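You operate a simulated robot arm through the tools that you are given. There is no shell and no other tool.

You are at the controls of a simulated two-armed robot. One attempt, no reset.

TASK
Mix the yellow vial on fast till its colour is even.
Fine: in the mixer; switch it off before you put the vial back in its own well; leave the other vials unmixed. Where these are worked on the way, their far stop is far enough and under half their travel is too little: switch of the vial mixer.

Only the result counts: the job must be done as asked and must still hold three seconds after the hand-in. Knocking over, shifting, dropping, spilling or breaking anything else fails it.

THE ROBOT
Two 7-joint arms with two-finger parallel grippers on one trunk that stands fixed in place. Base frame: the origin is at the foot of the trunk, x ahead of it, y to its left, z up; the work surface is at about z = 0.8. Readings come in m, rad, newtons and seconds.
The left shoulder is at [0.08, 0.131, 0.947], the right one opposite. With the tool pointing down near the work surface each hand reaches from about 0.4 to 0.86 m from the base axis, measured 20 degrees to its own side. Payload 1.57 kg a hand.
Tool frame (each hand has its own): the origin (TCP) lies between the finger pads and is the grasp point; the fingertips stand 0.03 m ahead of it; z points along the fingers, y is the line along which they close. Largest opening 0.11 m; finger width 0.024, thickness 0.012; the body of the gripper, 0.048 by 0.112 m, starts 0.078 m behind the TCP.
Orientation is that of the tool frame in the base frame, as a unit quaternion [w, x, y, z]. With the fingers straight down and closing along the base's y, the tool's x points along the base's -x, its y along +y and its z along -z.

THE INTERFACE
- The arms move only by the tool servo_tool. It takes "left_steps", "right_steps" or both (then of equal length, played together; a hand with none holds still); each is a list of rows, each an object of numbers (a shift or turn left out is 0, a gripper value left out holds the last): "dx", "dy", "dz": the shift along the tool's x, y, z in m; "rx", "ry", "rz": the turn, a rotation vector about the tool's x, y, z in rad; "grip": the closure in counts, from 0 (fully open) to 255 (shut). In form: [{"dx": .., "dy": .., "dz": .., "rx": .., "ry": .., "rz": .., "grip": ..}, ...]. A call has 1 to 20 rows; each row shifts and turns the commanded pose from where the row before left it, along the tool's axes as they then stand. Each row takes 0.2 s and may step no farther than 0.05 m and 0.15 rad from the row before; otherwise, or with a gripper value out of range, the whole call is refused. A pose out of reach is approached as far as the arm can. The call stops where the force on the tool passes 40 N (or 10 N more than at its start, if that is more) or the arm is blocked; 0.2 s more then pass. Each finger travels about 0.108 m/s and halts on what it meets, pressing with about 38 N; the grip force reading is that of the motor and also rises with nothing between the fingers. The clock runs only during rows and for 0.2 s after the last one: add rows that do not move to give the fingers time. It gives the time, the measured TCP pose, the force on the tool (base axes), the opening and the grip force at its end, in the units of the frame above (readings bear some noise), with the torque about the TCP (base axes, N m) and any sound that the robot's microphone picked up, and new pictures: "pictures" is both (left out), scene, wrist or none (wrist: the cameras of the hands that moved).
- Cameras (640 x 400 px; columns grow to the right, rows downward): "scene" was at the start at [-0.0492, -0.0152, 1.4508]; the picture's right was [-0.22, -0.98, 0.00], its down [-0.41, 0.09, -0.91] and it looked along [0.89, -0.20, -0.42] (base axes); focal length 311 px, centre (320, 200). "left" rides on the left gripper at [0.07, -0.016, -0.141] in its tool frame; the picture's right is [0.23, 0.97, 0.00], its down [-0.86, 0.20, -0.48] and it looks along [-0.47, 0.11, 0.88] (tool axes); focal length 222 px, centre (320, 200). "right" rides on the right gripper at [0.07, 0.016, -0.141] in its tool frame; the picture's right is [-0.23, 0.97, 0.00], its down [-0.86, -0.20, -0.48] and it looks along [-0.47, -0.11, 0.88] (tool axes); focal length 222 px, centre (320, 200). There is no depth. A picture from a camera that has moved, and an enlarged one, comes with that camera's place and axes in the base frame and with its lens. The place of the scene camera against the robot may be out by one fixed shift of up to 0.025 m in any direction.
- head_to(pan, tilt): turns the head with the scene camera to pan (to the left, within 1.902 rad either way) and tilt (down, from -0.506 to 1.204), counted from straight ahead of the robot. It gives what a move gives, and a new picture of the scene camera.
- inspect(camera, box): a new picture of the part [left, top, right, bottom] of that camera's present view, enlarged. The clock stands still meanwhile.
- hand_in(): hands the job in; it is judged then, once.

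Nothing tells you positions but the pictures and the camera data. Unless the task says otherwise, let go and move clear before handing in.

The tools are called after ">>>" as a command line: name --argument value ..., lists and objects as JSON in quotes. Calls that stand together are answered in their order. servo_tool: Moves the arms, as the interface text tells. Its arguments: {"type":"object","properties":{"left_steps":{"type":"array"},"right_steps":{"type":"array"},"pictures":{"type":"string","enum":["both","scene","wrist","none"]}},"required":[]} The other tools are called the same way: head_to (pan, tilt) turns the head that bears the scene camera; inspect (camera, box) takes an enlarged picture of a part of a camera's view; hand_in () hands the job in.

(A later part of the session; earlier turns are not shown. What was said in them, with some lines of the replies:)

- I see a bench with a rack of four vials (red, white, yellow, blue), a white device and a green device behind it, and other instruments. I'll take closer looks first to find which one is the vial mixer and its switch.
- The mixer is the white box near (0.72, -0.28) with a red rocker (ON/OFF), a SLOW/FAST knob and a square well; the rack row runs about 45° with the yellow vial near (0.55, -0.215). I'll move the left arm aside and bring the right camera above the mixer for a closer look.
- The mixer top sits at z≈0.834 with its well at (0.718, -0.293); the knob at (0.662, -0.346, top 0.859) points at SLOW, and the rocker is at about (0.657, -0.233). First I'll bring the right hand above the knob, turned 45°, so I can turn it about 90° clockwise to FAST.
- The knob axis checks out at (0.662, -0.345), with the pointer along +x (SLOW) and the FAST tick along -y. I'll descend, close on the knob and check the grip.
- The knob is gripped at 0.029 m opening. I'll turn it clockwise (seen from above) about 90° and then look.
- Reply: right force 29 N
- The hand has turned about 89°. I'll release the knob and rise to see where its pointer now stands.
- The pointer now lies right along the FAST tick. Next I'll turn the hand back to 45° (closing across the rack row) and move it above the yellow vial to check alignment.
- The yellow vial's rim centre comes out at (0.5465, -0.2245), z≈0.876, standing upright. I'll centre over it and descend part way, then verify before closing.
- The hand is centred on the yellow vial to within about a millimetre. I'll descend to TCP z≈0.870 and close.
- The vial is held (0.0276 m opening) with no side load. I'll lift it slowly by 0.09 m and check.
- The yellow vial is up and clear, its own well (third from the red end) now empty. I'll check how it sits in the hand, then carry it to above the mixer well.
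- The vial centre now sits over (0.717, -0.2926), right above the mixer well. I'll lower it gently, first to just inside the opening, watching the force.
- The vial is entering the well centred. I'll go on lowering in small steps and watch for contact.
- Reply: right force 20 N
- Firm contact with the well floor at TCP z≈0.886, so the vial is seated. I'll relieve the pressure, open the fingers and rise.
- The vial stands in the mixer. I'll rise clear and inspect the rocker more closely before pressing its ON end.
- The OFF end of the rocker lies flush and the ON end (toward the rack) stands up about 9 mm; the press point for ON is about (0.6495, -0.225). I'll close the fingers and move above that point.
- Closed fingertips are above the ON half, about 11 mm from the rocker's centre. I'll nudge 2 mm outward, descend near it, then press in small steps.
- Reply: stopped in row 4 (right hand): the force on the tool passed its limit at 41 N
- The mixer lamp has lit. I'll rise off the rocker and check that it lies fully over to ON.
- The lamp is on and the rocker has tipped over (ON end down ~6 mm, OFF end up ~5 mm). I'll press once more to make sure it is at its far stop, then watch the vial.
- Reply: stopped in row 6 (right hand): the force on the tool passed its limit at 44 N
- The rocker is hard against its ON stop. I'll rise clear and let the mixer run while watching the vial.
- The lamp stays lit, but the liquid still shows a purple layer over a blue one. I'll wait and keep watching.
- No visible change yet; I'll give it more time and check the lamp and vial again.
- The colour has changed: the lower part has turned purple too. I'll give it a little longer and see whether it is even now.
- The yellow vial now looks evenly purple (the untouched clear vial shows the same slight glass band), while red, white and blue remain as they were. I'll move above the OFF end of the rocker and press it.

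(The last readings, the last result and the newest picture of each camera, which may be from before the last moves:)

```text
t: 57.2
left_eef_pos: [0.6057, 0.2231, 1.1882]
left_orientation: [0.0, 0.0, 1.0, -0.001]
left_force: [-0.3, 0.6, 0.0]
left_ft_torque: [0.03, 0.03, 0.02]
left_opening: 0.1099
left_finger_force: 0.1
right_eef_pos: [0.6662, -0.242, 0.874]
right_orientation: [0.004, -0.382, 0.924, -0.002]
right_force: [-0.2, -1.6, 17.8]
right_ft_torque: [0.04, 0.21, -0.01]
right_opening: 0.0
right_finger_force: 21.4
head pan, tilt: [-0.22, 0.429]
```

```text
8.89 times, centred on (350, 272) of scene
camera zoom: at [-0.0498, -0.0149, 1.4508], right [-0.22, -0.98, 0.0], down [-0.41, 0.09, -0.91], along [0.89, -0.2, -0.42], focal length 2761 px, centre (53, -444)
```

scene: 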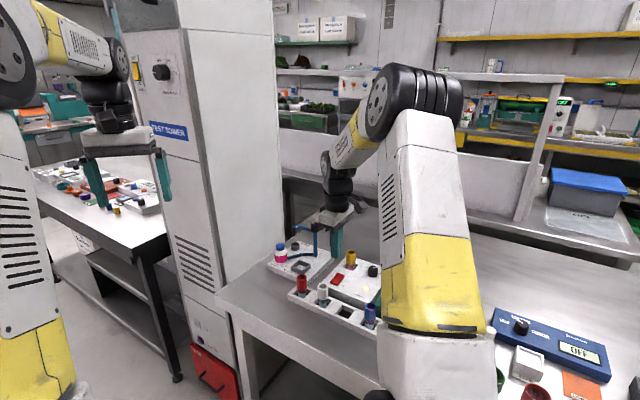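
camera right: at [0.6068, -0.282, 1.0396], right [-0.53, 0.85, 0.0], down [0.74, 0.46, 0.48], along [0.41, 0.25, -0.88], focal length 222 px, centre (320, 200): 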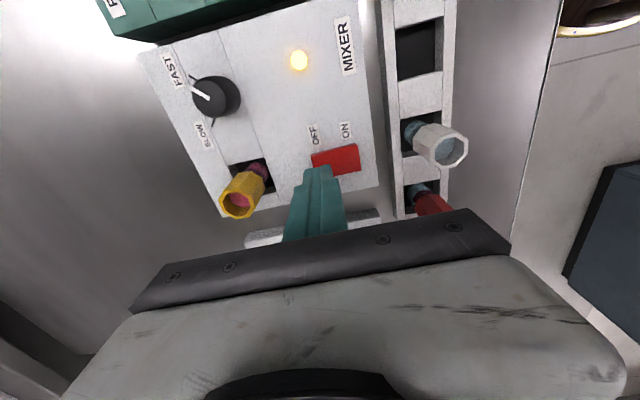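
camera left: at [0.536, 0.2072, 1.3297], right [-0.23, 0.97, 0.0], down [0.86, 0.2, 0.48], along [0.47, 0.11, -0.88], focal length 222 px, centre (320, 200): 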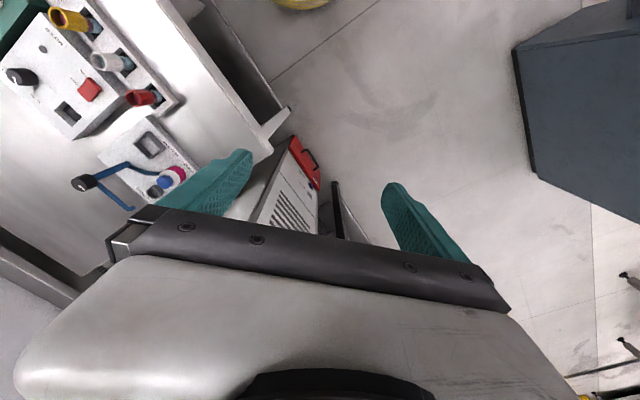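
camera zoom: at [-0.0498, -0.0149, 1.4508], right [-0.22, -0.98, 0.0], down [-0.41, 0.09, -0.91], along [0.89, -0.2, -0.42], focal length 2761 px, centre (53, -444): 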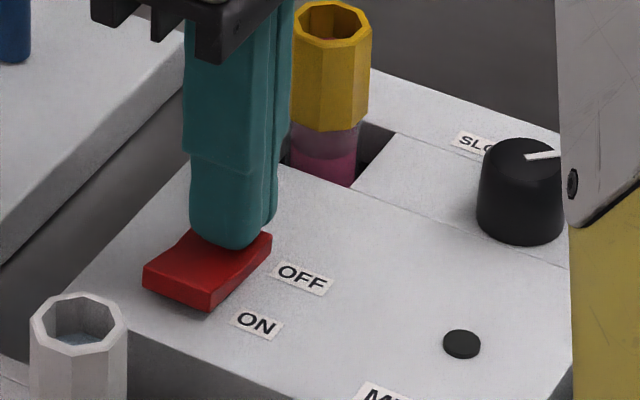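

The lamp is out. I'll press slightly more to be sure of the stop, then rise and check the rocker.

>>> servo_tool --right_steps '[{"dz": 0.0015}, {}, {"dz": -0.02}, {"dz": -0.03}, {"dz": -0.03}, {"dz": -0.02}, {}]'

>>> inspect --camera "left" --box '[20, 40, 140, 130]'

>>> inspect --camera "scene" --box '[320, 245, 380, 290]'

>>> inspect --camera "right" --box '[220, 90, 380, 210]'

```text
t: 58.8
left_eef_pos: [0.6065, 0.2223, 1.1887]
left_orientation: [0.0, 0.0, 1.0, 0.0]
left_force: [-0.4, 0.2, 0.4]
left_ft_torque: [-0.03, 0.02, 0.0]
left_opening: 0.11
left_finger_force: 0.1
right_eef_pos: [0.6647, -0.2433, 0.9725]
right_orientation: [0.003, -0.383, 0.924, -0.002]
right_force: [0.3, 0.3, -0.3]
right_ft_torque: [0.03, -0.02, 0.02]
right_opening: 0.0
right_finger_force: 21.5
head pan, tilt: [-0.22, 0.429]
camera right: at [0.6026, -0.2802, 1.1118], right [-0.53, 0.85, 0.0], down [0.74, 0.46, 0.48], along [0.41, 0.25, -0.88], focal length 222 px, centre (320, 200)
```

scene: 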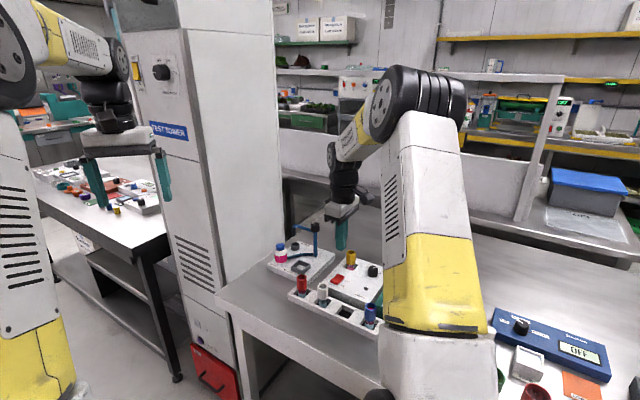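
right: 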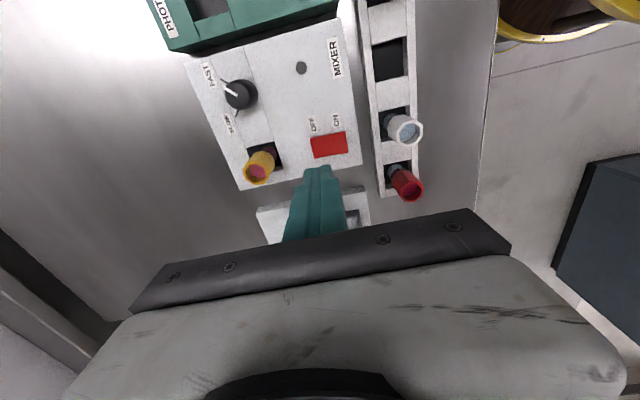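

```text
4.44 times, centred on (80, 85) of left
camera zoom: at [0.536, 0.2068, 1.3298], right [-0.23, 0.97, 0.0], down [0.86, 0.2, 0.48], along [0.47, 0.11, -0.88], focal length 987 px, centre (1387, 711)
```

zoom: 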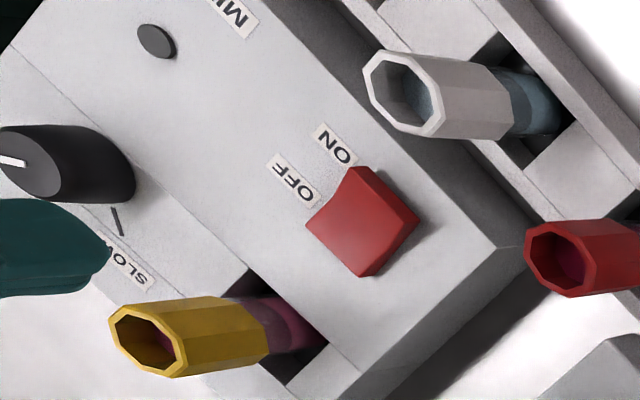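

```text
8.89 times, centred on (350, 268) of scene
camera zoom: at [-0.0492, -0.0151, 1.4508], right [-0.22, -0.98, 0.0], down [-0.41, 0.09, -0.91], along [0.89, -0.2, -0.42], focal length 2761 px, centre (53, -400)
```

zoom: 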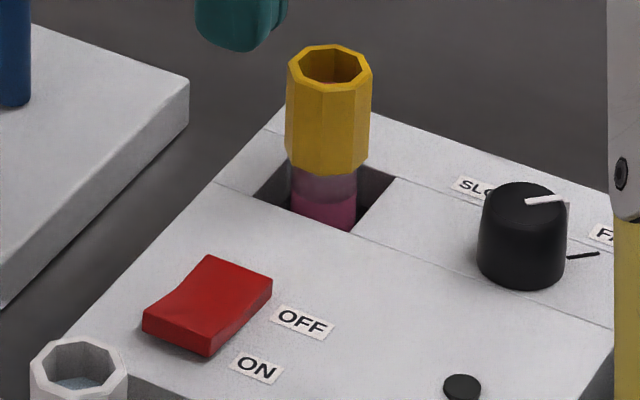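

```text
3.33 times, centred on (300, 150) of right
camera zoom: at [0.6026, -0.2802, 1.1118], right [-0.53, 0.85, 0.0], down [0.74, 0.46, 0.48], along [0.41, 0.25, -0.88], focal length 740 px, centre (387, 367)
```

zoom: 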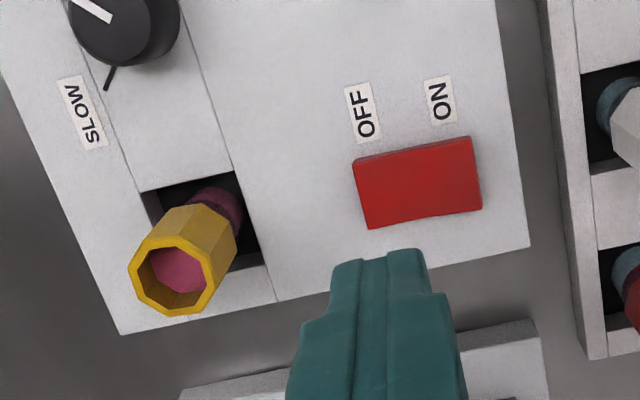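

>>> inspect --camera "scene" --box '[340, 250, 364, 274]'

>>> inspect --camera "scene" --box '[310, 280, 334, 310]'

>>> inspect --camera "scene" --box '[290, 270, 314, 300]'

>>> inspect --camera "right" --box '[245, 130, 295, 190]'

>>> inspect --camera "right" --box '[375, 100, 425, 210]'

```text
16.00 times, centred on (352, 262) of scene
camera zoom: at [-0.0492, -0.0151, 1.4508], right [-0.22, -0.98, 0.0], down [-0.41, 0.09, -0.91], along [0.89, -0.2, -0.42], focal length 4970 px, centre (-192, -792)
```

zoom: 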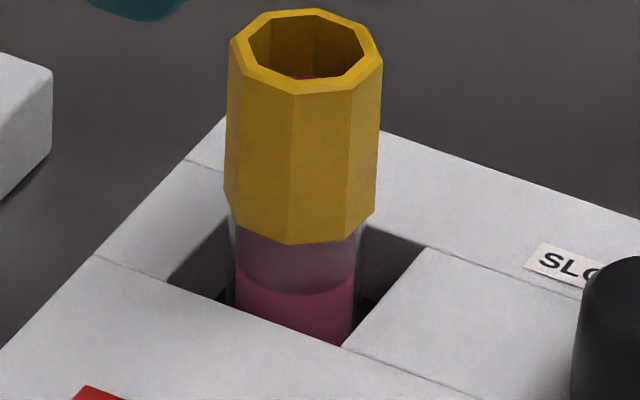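

```text
13.33 times, centred on (322, 295) of scene
camera zoom: at [-0.0492, -0.0151, 1.4508], right [-0.22, -0.98, 0.0], down [-0.41, 0.09, -0.91], along [0.89, -0.2, -0.42], focal length 4142 px, centre (293, -1067)
```

zoom: 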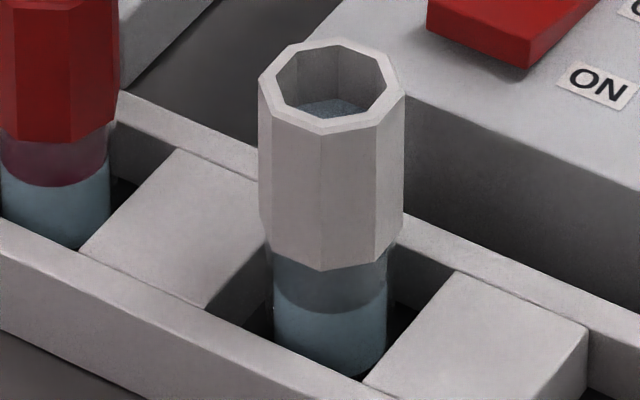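

```text
13.33 times, centred on (302, 285) of scene
camera zoom: at [-0.0492, -0.0151, 1.4508], right [-0.22, -0.98, 0.0], down [-0.41, 0.09, -0.91], along [0.89, -0.2, -0.42], focal length 4142 px, centre (560, -933)
```

zoom: 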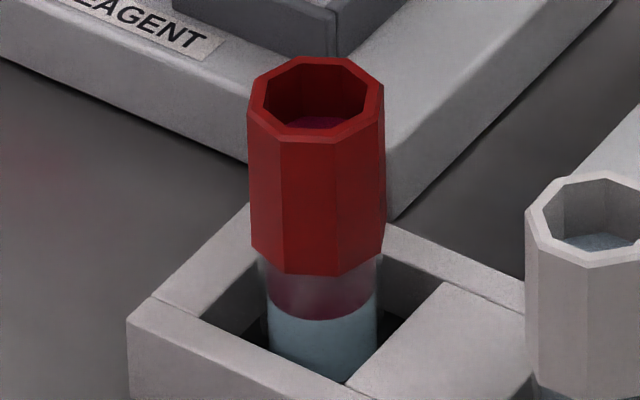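

```text
6.67 times, centred on (270, 160) of right
camera zoom: at [0.6026, -0.2802, 1.1118], right [-0.53, 0.85, 0.0], down [0.74, 0.46, 0.48], along [0.41, 0.25, -0.88], focal length 1481 px, centre (653, 467)
```

zoom: 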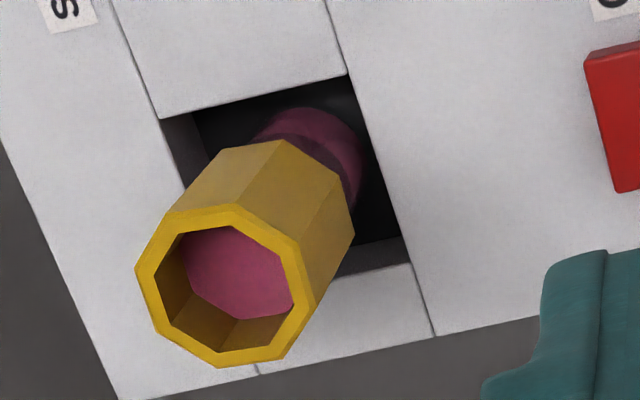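

```text
3.64 times, centred on (400, 155) of right
camera zoom: at [0.6026, -0.2802, 1.1118], right [-0.53, 0.85, 0.0], down [0.74, 0.46, 0.48], along [0.41, 0.25, -0.88], focal length 808 px, centre (29, 364)
```

zoom: 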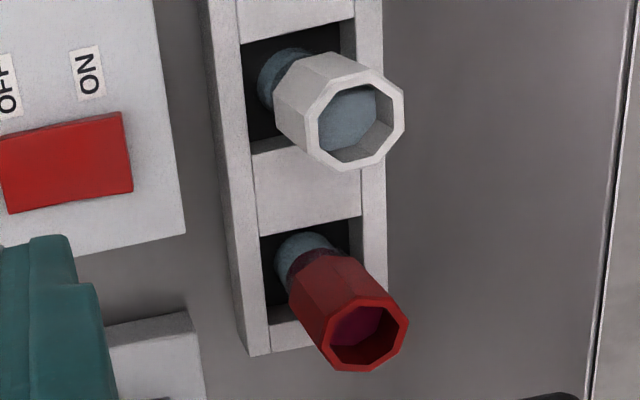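

The mixer is off, rocker back at its OFF stop, and the vial's liquid is evenly pink while the red vial still shows two layers. Now I'll open the fingers, level the hand and move back above the vial.

>>> servo_tool --right_steps '[{"rx": -0.006, "ry": 0.004, "grip": 125}, {"dx": 0.0008, "dy": -0.0178}, {"dx": 0.0008, "dy": -0.0178}, {"dx": 0.0008, "dy": -0.0178}, {"dx": 0.0008, "dy": -0.0176}, {}, {}]'

>>> inspect --camera "right" --box '[260, 110, 380, 220]'

```text
t: 60.4
left_eef_pos: [0.6064, 0.2239, 1.1879]
left_orientation: [-0.001, 0.0, 1.0, 0.0]
left_force: [0.0, -0.5, -0.1]
left_ft_torque: [-0.02, 0.03, 0.01]
left_opening: 0.11
left_finger_force: 0.1
right_eef_pos: [0.7137, -0.2952, 0.9687]
right_orientation: [0.0, -0.382, 0.924, 0.002]
right_force: [-0.5, -0.2, -0.2]
right_ft_torque: [-0.01, 0.03, 0.01]
right_opening: 0.056
right_finger_force: 0.1
head pan, tilt: [-0.22, 0.429]
camera right: at [0.653, -0.3336, 1.11], right [-0.53, 0.85, 0.0], down [0.75, 0.46, 0.48], along [0.41, 0.25, -0.88], focal length 222 px, centre (320, 200)
```

scene: 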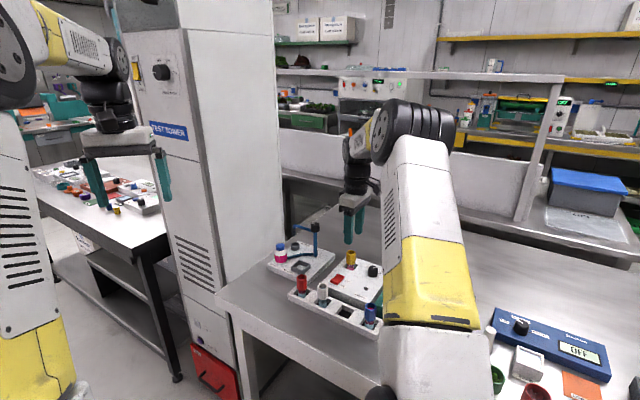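
right: 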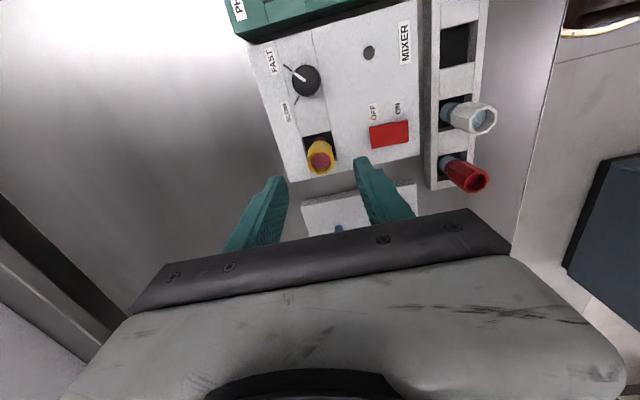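

```text
3.64 times, centred on (320, 165) of right
camera zoom: at [0.653, -0.3336, 1.11], right [-0.53, 0.85, 0.0], down [0.75, 0.46, 0.48], along [0.41, 0.25, -0.88], focal length 808 px, centre (320, 327)
```

zoom: 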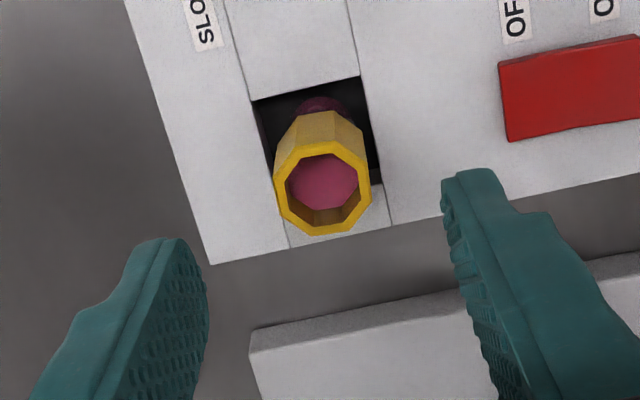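

Centred within a millimetre over the vial. I'll descend to z≈0.887 and close.

>>> servo_tool --right_steps '[{"dz": 0.03}, {"dz": 0.03}, {"dz": 0.021}, {}, {"grip": 255}, {}, {}, {}]'

>>> inspect --camera "right" --box '[270, 140, 370, 220]'

```text
t: 62.2
left_eef_pos: [0.6067, 0.223, 1.1883]
left_orientation: [0.0, 0.0, 1.0, 0.0]
left_force: [0.3, -0.1, 0.2]
left_ft_torque: [0.0, 0.02, 0.0]
left_opening: 0.1099
left_finger_force: 0.0
right_eef_pos: [0.714, -0.2958, 0.8893]
right_orientation: [0.0, -0.382, 0.924, 0.001]
right_force: [-0.1, 0.4, 0.7]
right_ft_torque: [0.0, 0.01, 0.0]
right_opening: 0.0268
right_finger_force: 37.6
head pan, tilt: [-0.22, 0.429]
camera right: at [0.6528, -0.3345, 1.0303], right [-0.53, 0.85, 0.0], down [0.75, 0.46, 0.48], along [0.41, 0.25, -0.88], focal length 222 px, centre (320, 200)
```

scene: 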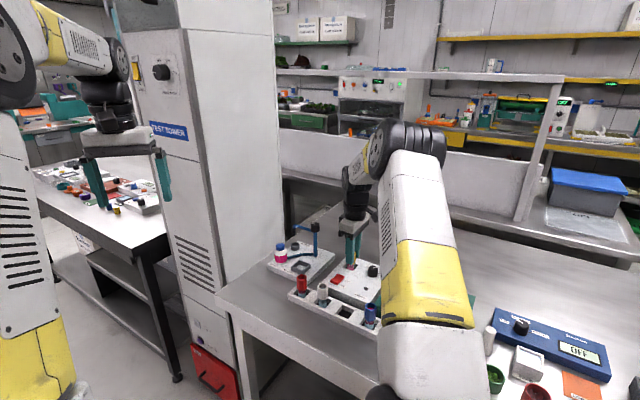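
right: 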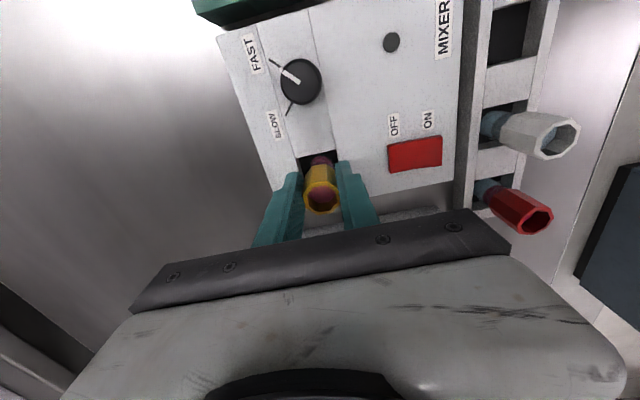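

```text
5.00 times, centred on (320, 180) of right
camera zoom: at [0.6528, -0.3345, 1.0303], right [-0.53, 0.85, 0.0], down [0.75, 0.46, 0.48], along [0.41, 0.25, -0.88], focal length 1111 px, centre (320, 300)
```

zoom: 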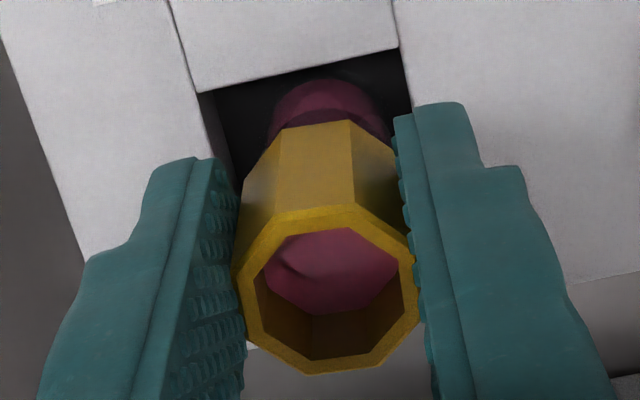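

The vial is held squarely. I'll lift it slowly by 0.09 m and carry it back above its own (third) well.

>>> servo_tool --right_steps '[{"dz": -0.008}, {"dz": -0.018}, {"dz": -0.022}, {"dz": -0.022}, {"dz": -0.02}, {}, {"dx": 0.004, "dy": 0.01}, {"dx": 0.0095, "dy": 0.023}, {"dx": 0.0095, "dy": 0.023}, {"dx": 0.0095, "dy": 0.023}, {"dx": 0.0095, "dy": 0.023}, {"dx": 0.0095, "dy": 0.023}, {"dx": 0.0095, "dy": 0.023}, {"dx": 0.0086, "dy": 0.0206}, {}, {}]'

>>> inspect --camera "right" --box '[260, 80, 400, 220]'

>>> inspect --camera "left" --box '[0, 0, 200, 150]'

>>> inspect --camera "scene" --box '[290, 240, 390, 340]'

```text
t: 65.6
left_eef_pos: [0.6065, 0.2233, 1.1889]
left_orientation: [-0.001, 0.0, 1.0, 0.001]
left_force: [0.4, 0.9, 1.4]
left_ft_torque: [0.02, 0.03, 0.01]
left_opening: 0.11
left_finger_force: 0.0
right_eef_pos: [0.546, -0.2239, 0.9813]
right_orientation: [0.0, -0.382, 0.924, 0.0]
right_force: [0.3, 0.0, -0.7]
right_ft_torque: [0.0, -0.03, -0.01]
right_opening: 0.0267
right_finger_force: 37.4
head pan, tilt: [-0.22, 0.429]
camera right: at [0.4852, -0.2613, 1.1215], right [-0.53, 0.85, 0.0], down [0.75, 0.46, 0.48], along [0.41, 0.25, -0.88], focal length 222 px, centre (320, 200)
```

scene: 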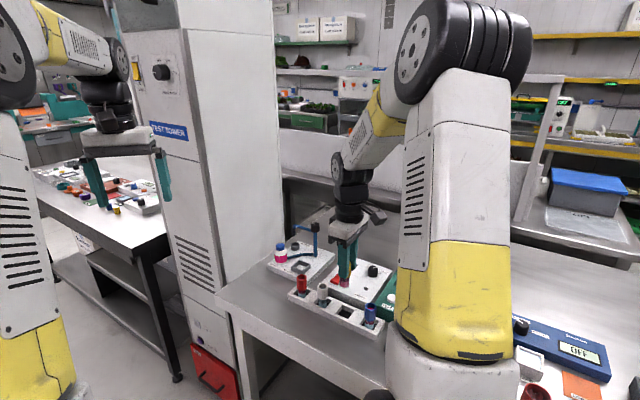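
right: 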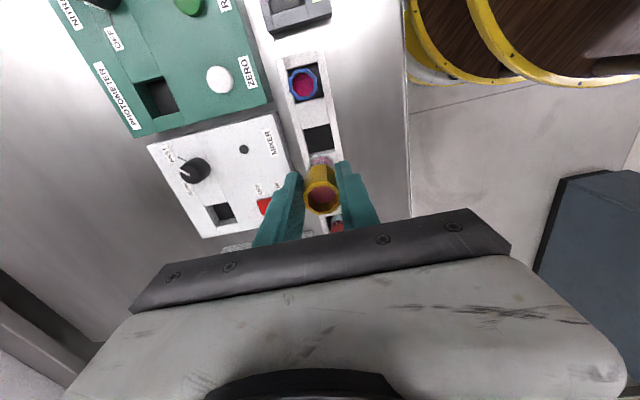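

```text
2.86 times, centred on (330, 150) of right
camera zoom: at [0.4852, -0.2613, 1.1215], right [-0.53, 0.85, 0.0], down [0.75, 0.46, 0.48], along [0.41, 0.25, -0.88], focal length 635 px, centre (291, 343)
```

zoom: 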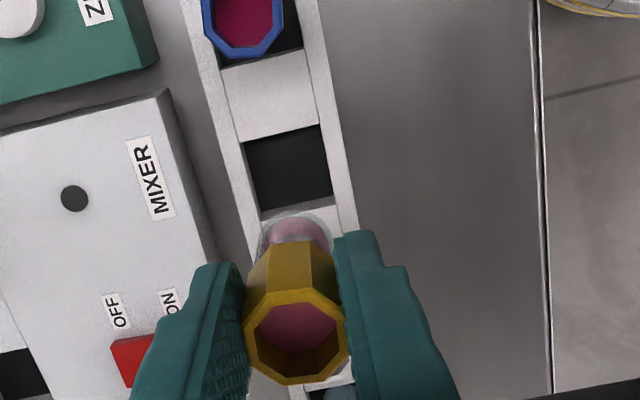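

```text
2.67 times, centred on (100, 75) of left
camera zoom: at [0.536, 0.2068, 1.3298], right [-0.23, 0.97, 0.0], down [0.86, 0.2, 0.48], along [0.47, 0.11, -0.88], focal length 592 px, centre (907, 533)
```

zoom: 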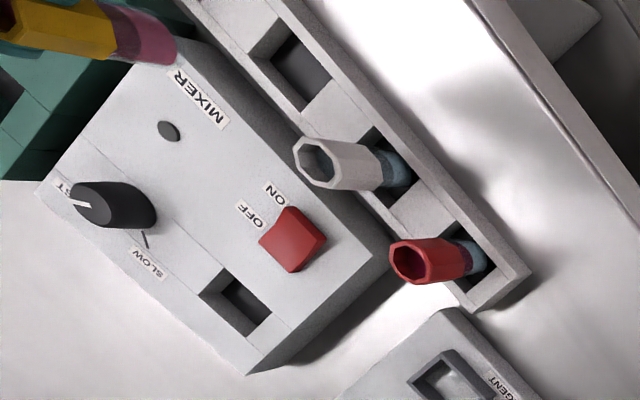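

```text
4.00 times, centred on (340, 290) of scene
camera zoom: at [-0.0492, -0.0151, 1.4508], right [-0.22, -0.98, 0.0], down [-0.41, 0.09, -0.91], along [0.89, -0.2, -0.42], focal length 1242 px, centre (240, -160)
```

zoom: 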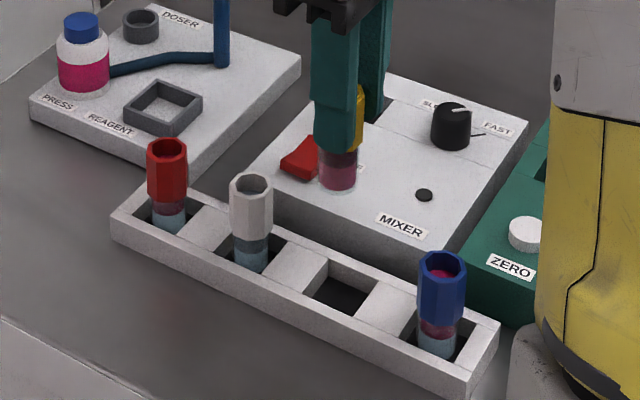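

>>> inspect --camera "right" --box '[290, 110, 350, 170]'

>>> inspect --camera "left" --box '[60, 0, 130, 50]'

```text
6.67 times, centred on (320, 140) of right
camera zoom: at [0.4852, -0.2613, 1.1215], right [-0.53, 0.85, 0.0], down [0.75, 0.46, 0.48], along [0.41, 0.25, -0.88], focal length 1481 px, centre (320, 600)
```

zoom: 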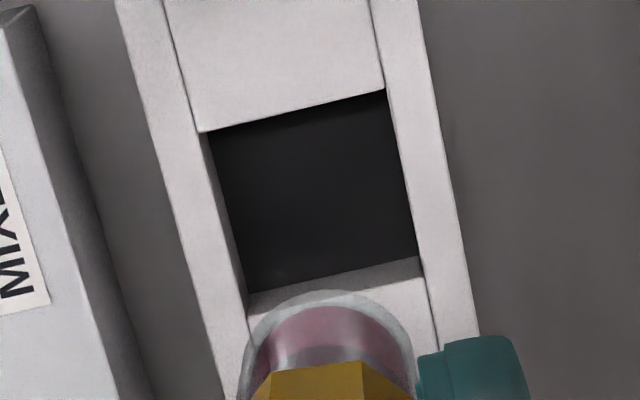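

```text
8.00 times, centred on (95, 25) of left
camera zoom: at [0.536, 0.2068, 1.3298], right [-0.23, 0.97, 0.0], down [0.86, 0.2, 0.48], along [0.47, 0.11, -0.88], focal length 1777 px, centre (2120, 1600)
```

zoom: 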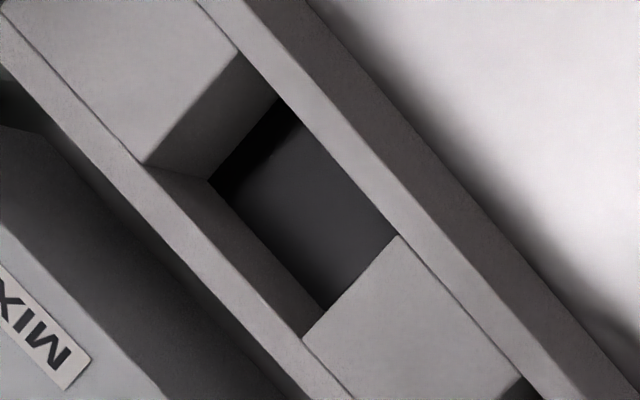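

The well's centre triangulates to (0.5475, -0.2238) with the rack top at z≈0.82, and the vial is within about 1.5 mm of it. I'll trim that and lower it to just above the opening for a last check.

>>> servo_tool --right_steps '[{"dx": 0.0006, "dy": -0.0013}, {"dz": 0.02}, {"dz": 0.025}, {"dz": 0.02}, {"dz": 0.012}, {}]'

>>> inspect --camera "right" --box '[270, 100, 370, 220]'

>>> inspect --camera "left" --box '[40, 0, 140, 75]'

>>> inspect --camera "scene" --box '[310, 260, 390, 330]'

```text
t: 67.0
left_eef_pos: [0.6055, 0.2238, 1.1891]
left_orientation: [0.0, 0.0, 1.0, 0.0]
left_force: [-0.5, 0.7, -1.2]
left_ft_torque: [0.01, 0.0, 0.01]
left_opening: 0.11
left_finger_force: 0.1
right_eef_pos: [0.5448, -0.2254, 0.9025]
right_orientation: [-0.001, -0.382, 0.924, 0.001]
right_force: [0.5, 0.0, -1.0]
right_ft_torque: [-0.04, 0.01, 0.04]
right_opening: 0.0268
right_finger_force: 37.6
head pan, tilt: [-0.22, 0.429]
camera right: at [0.4857, -0.2646, 1.0435], right [-0.53, 0.85, 0.0], down [0.75, 0.46, 0.48], along [0.41, 0.25, -0.88], focal length 222 px, centre (320, 200)
```

scene: 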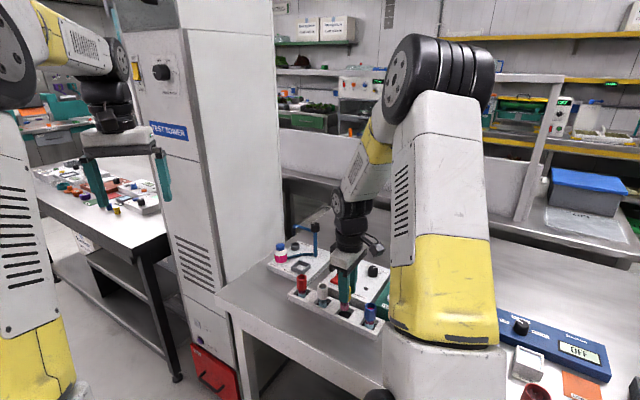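
right: 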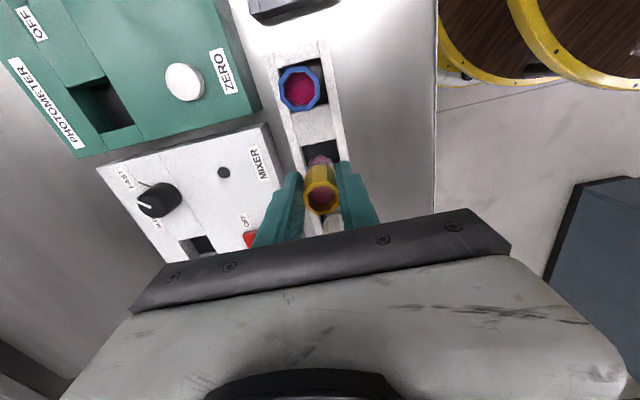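

```text
3.33 times, centred on (320, 160) of right
camera zoom: at [0.4857, -0.2646, 1.0435], right [-0.53, 0.85, 0.0], down [0.75, 0.46, 0.48], along [0.41, 0.25, -0.88], focal length 740 px, centre (320, 333)
```

zoom: 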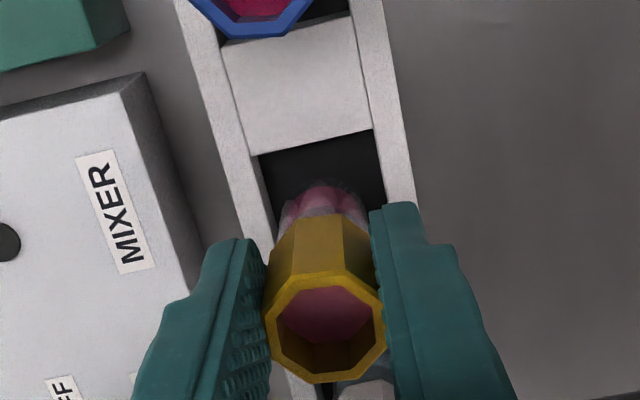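

```text
5.33 times, centred on (90, 38) of left
camera zoom: at [0.536, 0.2068, 1.3298], right [-0.23, 0.97, 0.0], down [0.86, 0.2, 0.48], along [0.47, 0.11, -0.88], focal length 1185 px, centre (1547, 1067)
```

zoom: 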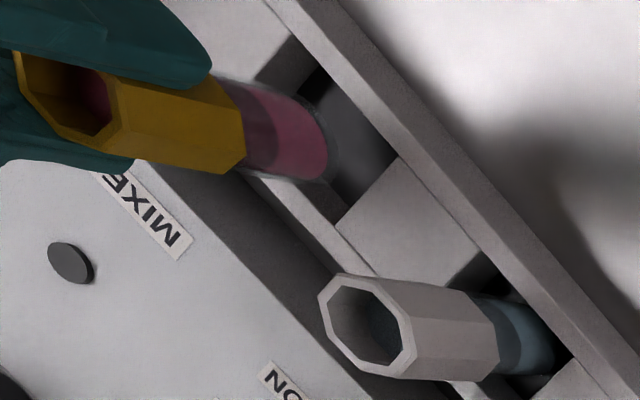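

```text
5.71 times, centred on (350, 295) of scene
camera zoom: at [-0.0492, -0.0151, 1.4508], right [-0.22, -0.98, 0.0], down [-0.41, 0.09, -0.91], along [0.89, -0.2, -0.42], focal length 1775 px, centre (149, -343)
```

zoom: 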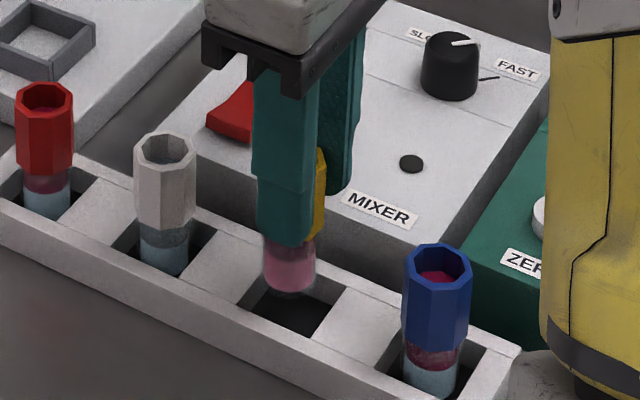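

The vial appears about 3 mm toward the white vial relative to the well centre, so I'll trim that, then lower in small steps to contact.

>>> servo_tool --right_steps '[{"dx": 0.0028}, {"dz": 0.006}, {"dz": 0.006}, {}]' --pictures "none"

>>> inspect --camera "right" --box '[270, 100, 370, 220]'

>>> inspect --camera "left" --box '[40, 0, 140, 75]'

```text
t: 68.0
left_eef_pos: [0.6071, 0.2228, 1.1883]
left_orientation: [0.0, 0.001, 1.0, 0.0]
left_force: [-0.5, -0.2, 0.7]
left_ft_torque: [0.0, 0.02, -0.02]
left_opening: 0.1099
left_finger_force: 0.0
right_eef_pos: [0.5435, -0.2281, 0.8908]
right_orientation: [0.0, -0.384, 0.924, 0.002]
right_force: [1.0, -0.9, -0.8]
right_ft_torque: [-0.01, 0.03, -0.02]
right_opening: 0.0268
right_finger_force: 37.4
head pan, tilt: [-0.22, 0.429]
```

```text
3.33 times, centred on (320, 160) of right
camera zoom: at [0.4836, -0.266, 1.031], right [-0.53, 0.85, 0.0], down [0.75, 0.46, 0.48], along [0.41, 0.25, -0.88], focal length 740 px, centre (320, 333)
```

zoom: 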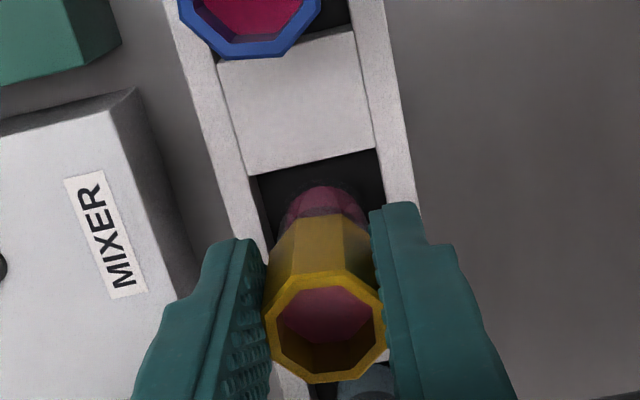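

```text
5.33 times, centred on (90, 38) of left
camera zoom: at [0.536, 0.2068, 1.3298], right [-0.23, 0.97, 0.0], down [0.86, 0.2, 0.48], along [0.47, 0.11, -0.88], focal length 1185 px, centre (1547, 1067)
```

zoom: 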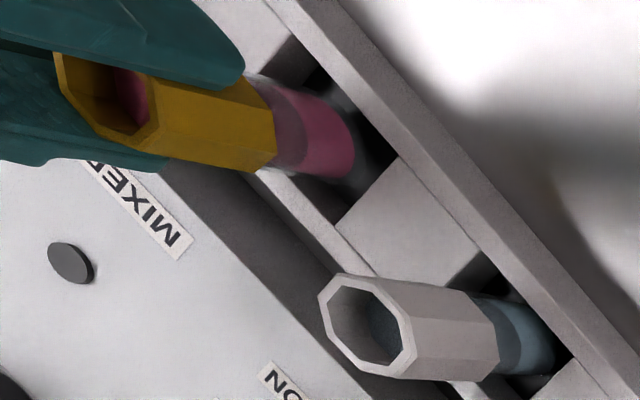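

>>> servo_tool --right_steps '[{"dz": 0.004}, {"dz": 0.003}, {"dz": 0.002}, {}]' --pictures "none"

>>> inspect --camera "left" --box '[40, 0, 140, 75]'

```text
t: 69.0
left_eef_pos: [0.6074, 0.2234, 1.189]
left_orientation: [0.0, 0.001, 1.0, 0.0]
left_force: [0.5, 0.9, 0.3]
left_ft_torque: [0.03, -0.02, -0.02]
left_opening: 0.1101
left_finger_force: 0.2
right_eef_pos: [0.5438, -0.2275, 0.882]
right_orientation: [0.0, -0.382, 0.924, 0.001]
right_force: [0.0, -0.1, 0.3]
right_ft_torque: [0.01, -0.02, 0.02]
right_opening: 0.0268
right_finger_force: 37.4
head pan, tilt: [-0.22, 0.429]
```

```text
5.33 times, centred on (90, 38) of left
camera zoom: at [0.536, 0.2068, 1.3298], right [-0.23, 0.97, 0.0], down [0.86, 0.2, 0.48], along [0.47, 0.11, -0.88], focal length 1185 px, centre (1547, 1067)
```

zoom: 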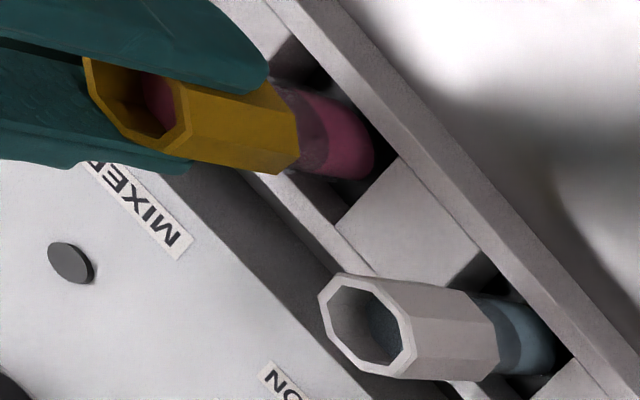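

>>> inspect --camera "left" --box '[0, 0, 200, 150]'

>>> inspect --camera "right" --box '[270, 100, 370, 220]'

>>> inspect --camera "scene" --box '[280, 240, 400, 330]'

```text
2.67 times, centred on (100, 75) of left
camera zoom: at [0.536, 0.2068, 1.3298], right [-0.23, 0.97, 0.0], down [0.86, 0.2, 0.48], along [0.47, 0.11, -0.88], focal length 592 px, centre (907, 533)
```

zoom: 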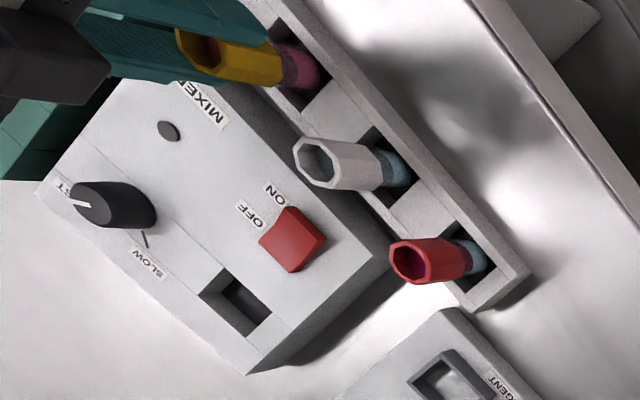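

```text
3.33 times, centred on (320, 160) of right
camera zoom: at [0.4831, -0.266, 1.023], right [-0.53, 0.85, 0.0], down [0.75, 0.46, 0.48], along [0.41, 0.25, -0.88], focal length 740 px, centre (320, 333)
```

zoom: 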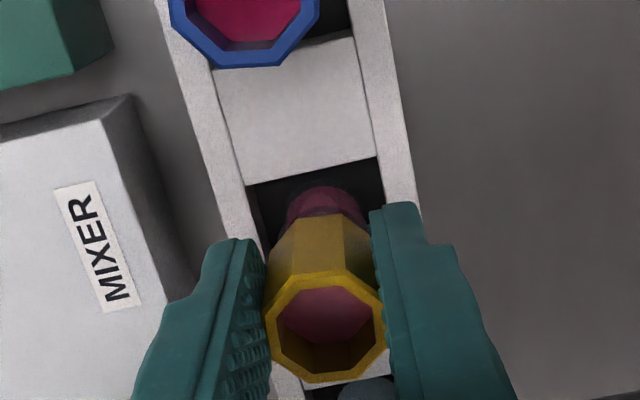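

```text
4.44 times, centred on (340, 285) of scene
camera zoom: at [-0.0492, -0.0151, 1.4508], right [-0.22, -0.98, 0.0], down [-0.41, 0.09, -0.91], along [0.89, -0.2, -0.42], focal length 1380 px, centre (231, -178)
```

zoom: 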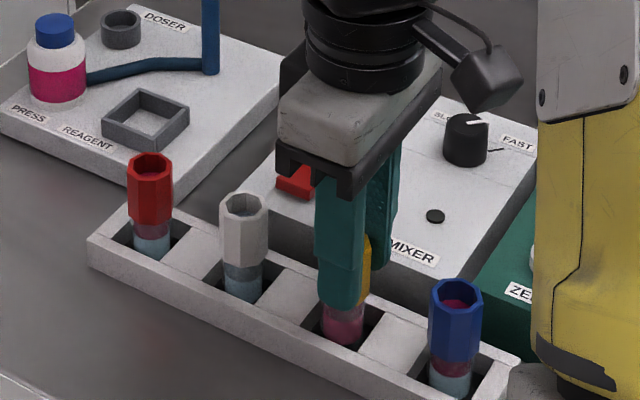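

The vial is inside its well with a few millimetres to spare on each side. I'll continue down in 2 mm steps to contact.

>>> servo_tool --right_steps '[{"dz": 0.002}, {"dz": 0.002}, {}]' --pictures "none"

```text
t: 69.8
left_eef_pos: [0.6067, 0.224, 1.1894]
left_orientation: [0.0, -0.001, 1.0, 0.0]
left_force: [-0.3, 0.0, 0.1]
left_ft_torque: [0.02, -0.03, -0.01]
left_opening: 0.1097
left_finger_force: 0.1
right_eef_pos: [0.5456, -0.2285, 0.8789]
right_orientation: [-0.001, -0.382, 0.924, 0.0]
right_force: [-0.1, -0.5, -0.1]
right_ft_torque: [0.0, 0.04, -0.01]
right_opening: 0.0266
right_finger_force: 37.5
head pan, tilt: [-0.22, 0.429]
```

>>> servo_tool --right_steps '[{"dz": 0.002}, {"dz": 0.0015}, {}]' --pictures "none"

```text
t: 70.6
left_eef_pos: [0.6062, 0.2237, 1.1888]
left_orientation: [0.0, 0.0, 1.0, 0.0]
left_force: [0.1, 0.4, 0.4]
left_ft_torque: [0.02, -0.02, 0.02]
left_opening: 0.1103
left_finger_force: 0.0
right_eef_pos: [0.5447, -0.2271, 0.8767]
right_orientation: [0.001, -0.383, 0.924, 0.0]
right_force: [-0.3, -0.5, 28.5]
right_ft_torque: [0.15, -0.01, 0.05]
right_opening: 0.0269
right_finger_force: 37.6
head pan, tilt: [-0.22, 0.429]
```

Contact with the rack floor at the expected height (z≈0.877). I'll relieve the pressure and open the fingers gently.

>>> servo_tool --right_steps '[{"dz": -0.0025}, {}]' --pictures "none"

>>> inspect --camera "left" --box '[40, 0, 140, 75]'

>>> inspect --camera "right" --box '[270, 100, 370, 220]'

```text
t: 71.2
left_eef_pos: [0.606, 0.2242, 1.188]
left_orientation: [0.001, 0.001, 1.0, 0.0]
left_force: [-0.9, 0.2, -0.3]
left_ft_torque: [0.01, -0.01, -0.02]
left_opening: 0.1098
left_finger_force: 0.1
right_eef_pos: [0.5434, -0.2258, 0.8761]
right_orientation: [-0.001, -0.382, 0.924, 0.0]
right_force: [1.6, 1.1, 4.5]
right_ft_torque: [0.13, -0.11, -0.01]
right_opening: 0.0267
right_finger_force: 37.5
head pan, tilt: [-0.22, 0.429]
```

```text
5.33 times, centred on (90, 38) of left
camera zoom: at [0.5359, 0.2069, 1.3298], right [-0.23, 0.97, 0.0], down [0.86, 0.2, 0.48], along [0.47, 0.11, -0.88], focal length 1185 px, centre (1547, 1067)
```

zoom: 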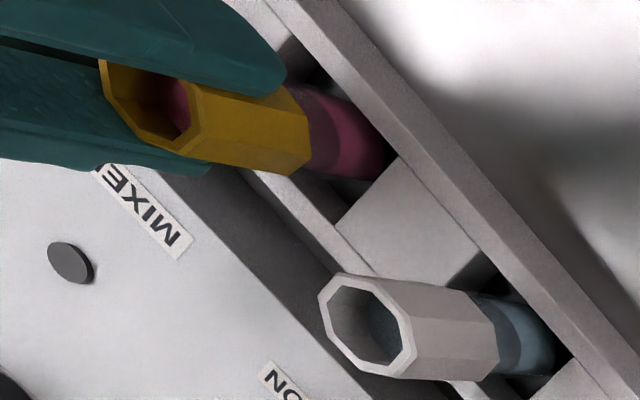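

```text
3.33 times, centred on (320, 160) of right
camera zoom: at [0.483, -0.2656, 1.0175], right [-0.53, 0.85, 0.0], down [0.75, 0.46, 0.48], along [0.4, 0.25, -0.88], focal length 740 px, centre (320, 333)
```

zoom: 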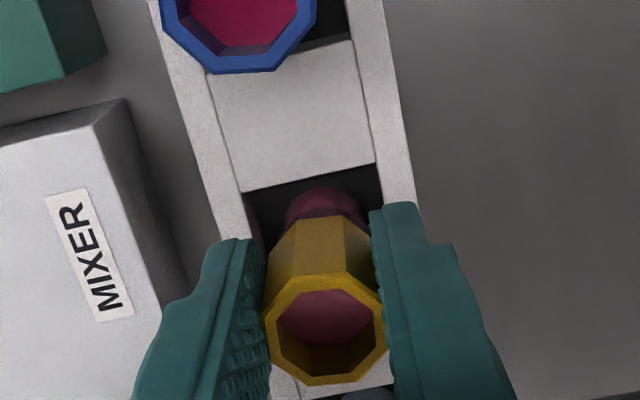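

>>> servo_tool --right_steps '[{"dz": -0.0004}, {"grip": 200}, {"grip": 130}, {}, {}, {}]'

>>> inspect --camera "right" --box '[270, 100, 370, 220]'

>>> inspect --camera "left" --box '[0, 0, 200, 150]'

```text
t: 72.6
left_eef_pos: [0.6061, 0.2234, 1.1885]
left_orientation: [-0.001, 0.0, 1.0, 0.0]
left_force: [0.1, -0.5, -0.6]
left_ft_torque: [-0.02, 0.01, 0.0]
left_opening: 0.1099
left_finger_force: 0.1
right_eef_pos: [0.5431, -0.2275, 0.8784]
right_orientation: [0.0, -0.382, 0.924, 0.001]
right_force: [0.9, 0.5, -0.3]
right_ft_torque: [0.0, 0.0, 0.02]
right_opening: 0.0538
right_finger_force: 0.0
head pan, tilt: [-0.22, 0.429]
camera right: at [0.4823, -0.2657, 1.0187], right [-0.53, 0.85, 0.0], down [0.75, 0.46, 0.48], along [0.41, 0.25, -0.88], focal length 222 px, centre (320, 200)
```

scene: 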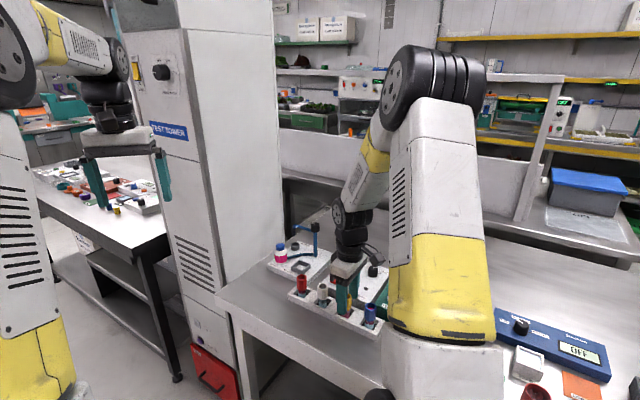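
right: 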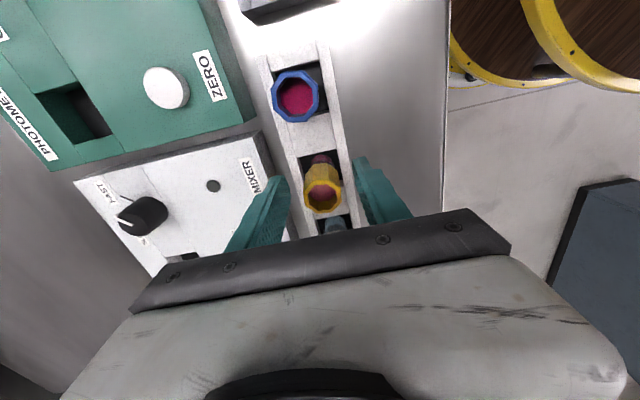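

```text
3.33 times, centred on (320, 160) of right
camera zoom: at [0.4823, -0.2657, 1.0187], right [-0.53, 0.85, 0.0], down [0.75, 0.46, 0.48], along [0.41, 0.25, -0.88], focal length 740 px, centre (320, 333)
```

zoom: 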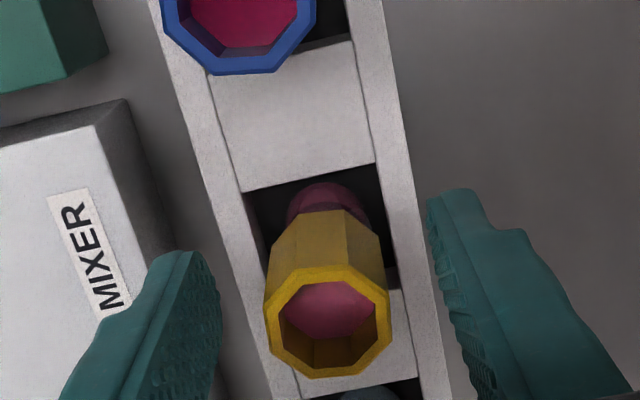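

```text
2.67 times, centred on (100, 75) of left
camera zoom: at [0.536, 0.2068, 1.3298], right [-0.23, 0.97, 0.0], down [0.86, 0.2, 0.48], along [0.47, 0.11, -0.88], focal length 592 px, centre (907, 533)
```

zoom: 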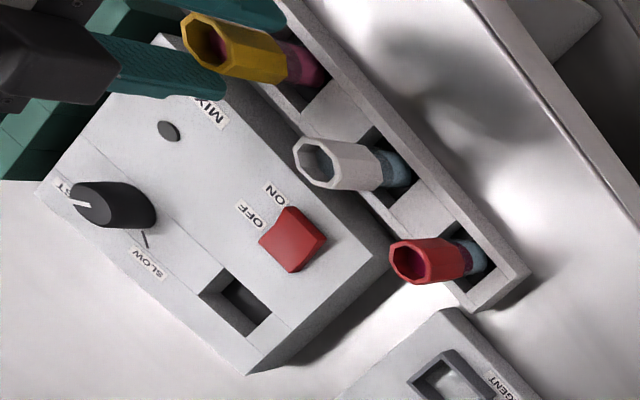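

The yellow vial stands in its own well and the fingers are free. I'll rise straight up and move clear, then check everything.

>>> servo_tool --right_steps '[{"dz": -0.015}, {"dz": -0.03}, {"dz": -0.04}, {"dz": -0.045}, {"dz": -0.045}, {"dz": -0.045}, {"dx": 0.03, "dy": -0.03}, {"dx": 0.03, "dy": -0.03}, {"dx": 0.03, "dy": -0.03}, {}]'

>>> inspect --camera "left" --box '[0, 0, 200, 150]'

>>> inspect --camera "scene" --box '[250, 210, 460, 350]'

>>> inspect --camera "scene" --box '[285, 260, 395, 335]'

```text
t: 74.8
left_eef_pos: [0.6056, 0.2226, 1.1884]
left_orientation: [0.0, 0.0, 1.0, 0.0]
left_force: [0.6, 0.3, 0.0]
left_ft_torque: [-0.01, 0.01, 0.02]
left_opening: 0.11
left_finger_force: 0.1
right_eef_pos: [0.5447, -0.3564, 1.0982]
right_orientation: [0.0, -0.383, 0.924, 0.0]
right_force: [-0.4, 0.6, 0.2]
right_ft_torque: [-0.01, 0.0, -0.03]
right_opening: 0.0539
right_finger_force: 0.1
head pan, tilt: [-0.22, 0.429]
camera right: at [0.4843, -0.3944, 1.2376], right [-0.53, 0.85, 0.0], down [0.75, 0.46, 0.48], along [0.41, 0.25, -0.88], focal length 222 px, centre (320, 200)
```

scene: 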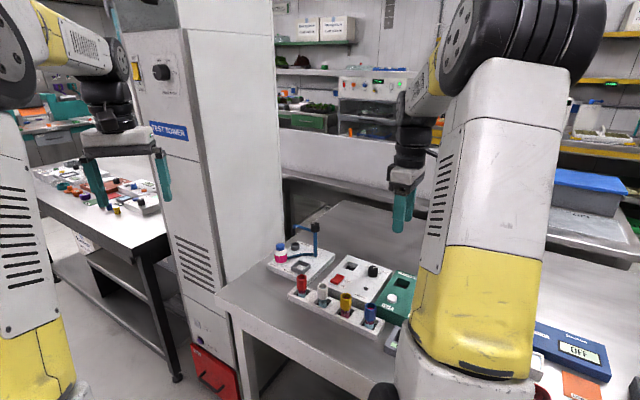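
right: 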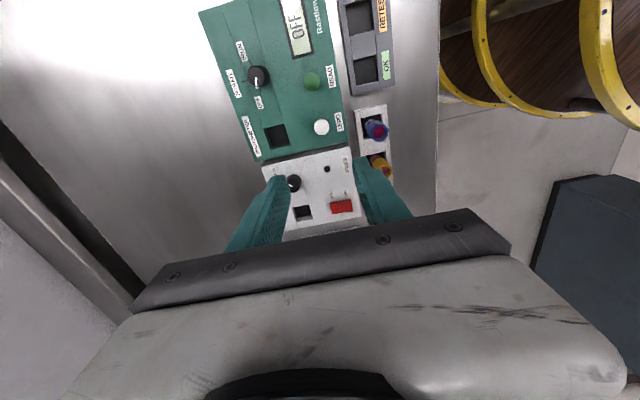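

```text
2.67 times, centred on (100, 75) of left
camera zoom: at [0.536, 0.2067, 1.3298], right [-0.23, 0.97, 0.0], down [0.86, 0.2, 0.48], along [0.47, 0.11, -0.88], focal length 592 px, centre (907, 533)
```

zoom: 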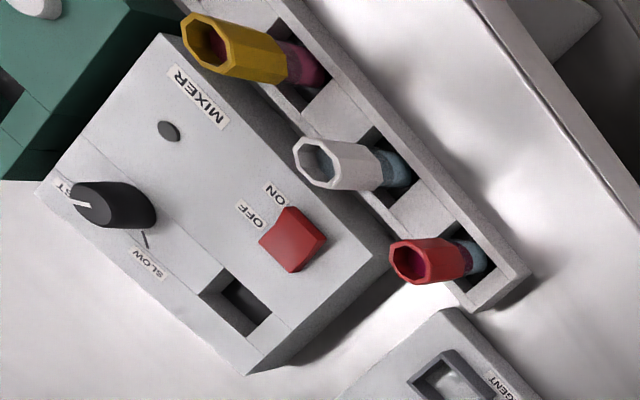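

```text
2.86 times, centred on (355, 280) of scene
camera zoom: at [-0.0492, -0.0151, 1.4508], right [-0.22, -0.98, 0.0], down [-0.41, 0.09, -0.91], along [0.89, -0.2, -0.42], focal length 888 px, centre (220, -29)
```

zoom: 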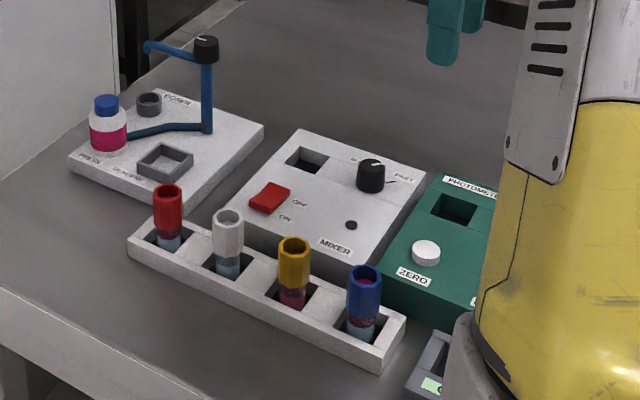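

```text
5.33 times, centred on (340, 298) of scene
camera zoom: at [-0.0492, -0.0151, 1.4508], right [-0.22, -0.98, 0.0], down [-0.41, 0.09, -0.91], along [0.89, -0.2, -0.42], focal length 1657 px, centre (213, -320)
```

zoom: 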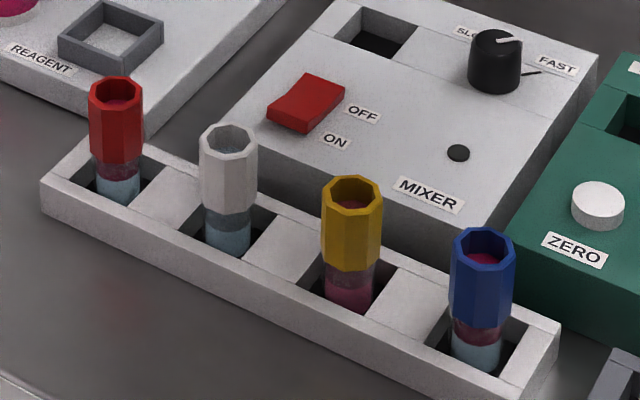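

The yellow vial is upright in its own well, evenly pink, and the mixer is off with its lamp out. The other vials are still in layers, nothing else has moved, and the hand is clear, so I'm handing in.

>>> hand_in

```text
The job is handed in.
```

The yellow vial was mixed on fast until its colour was an even pink, and it now stands upright in its own well. I handed the job in; it returned no verdict.

- **Mixing:** I turned the knob to FAST and seated the vial in the mixer. The switch went to its ON stop and the lamp lit. The mixer ran for about 27 seconds, and the colour had evened out by about 21 seconds.
- **Switching off:** I pressed the switch back to its OFF stop and saw the lamp go out before I lifted the vial. The knob is still on FAST.
- **Other vials:** The red, white and blue vials stayed in their wells and look unchanged. Red and blue still show two layers; the white one was a single colour from the start.
- **Surroundings:** In the last pictures nothing else had been moved, spilled or knocked over. The right hand let go and moved clear before the hand-in.
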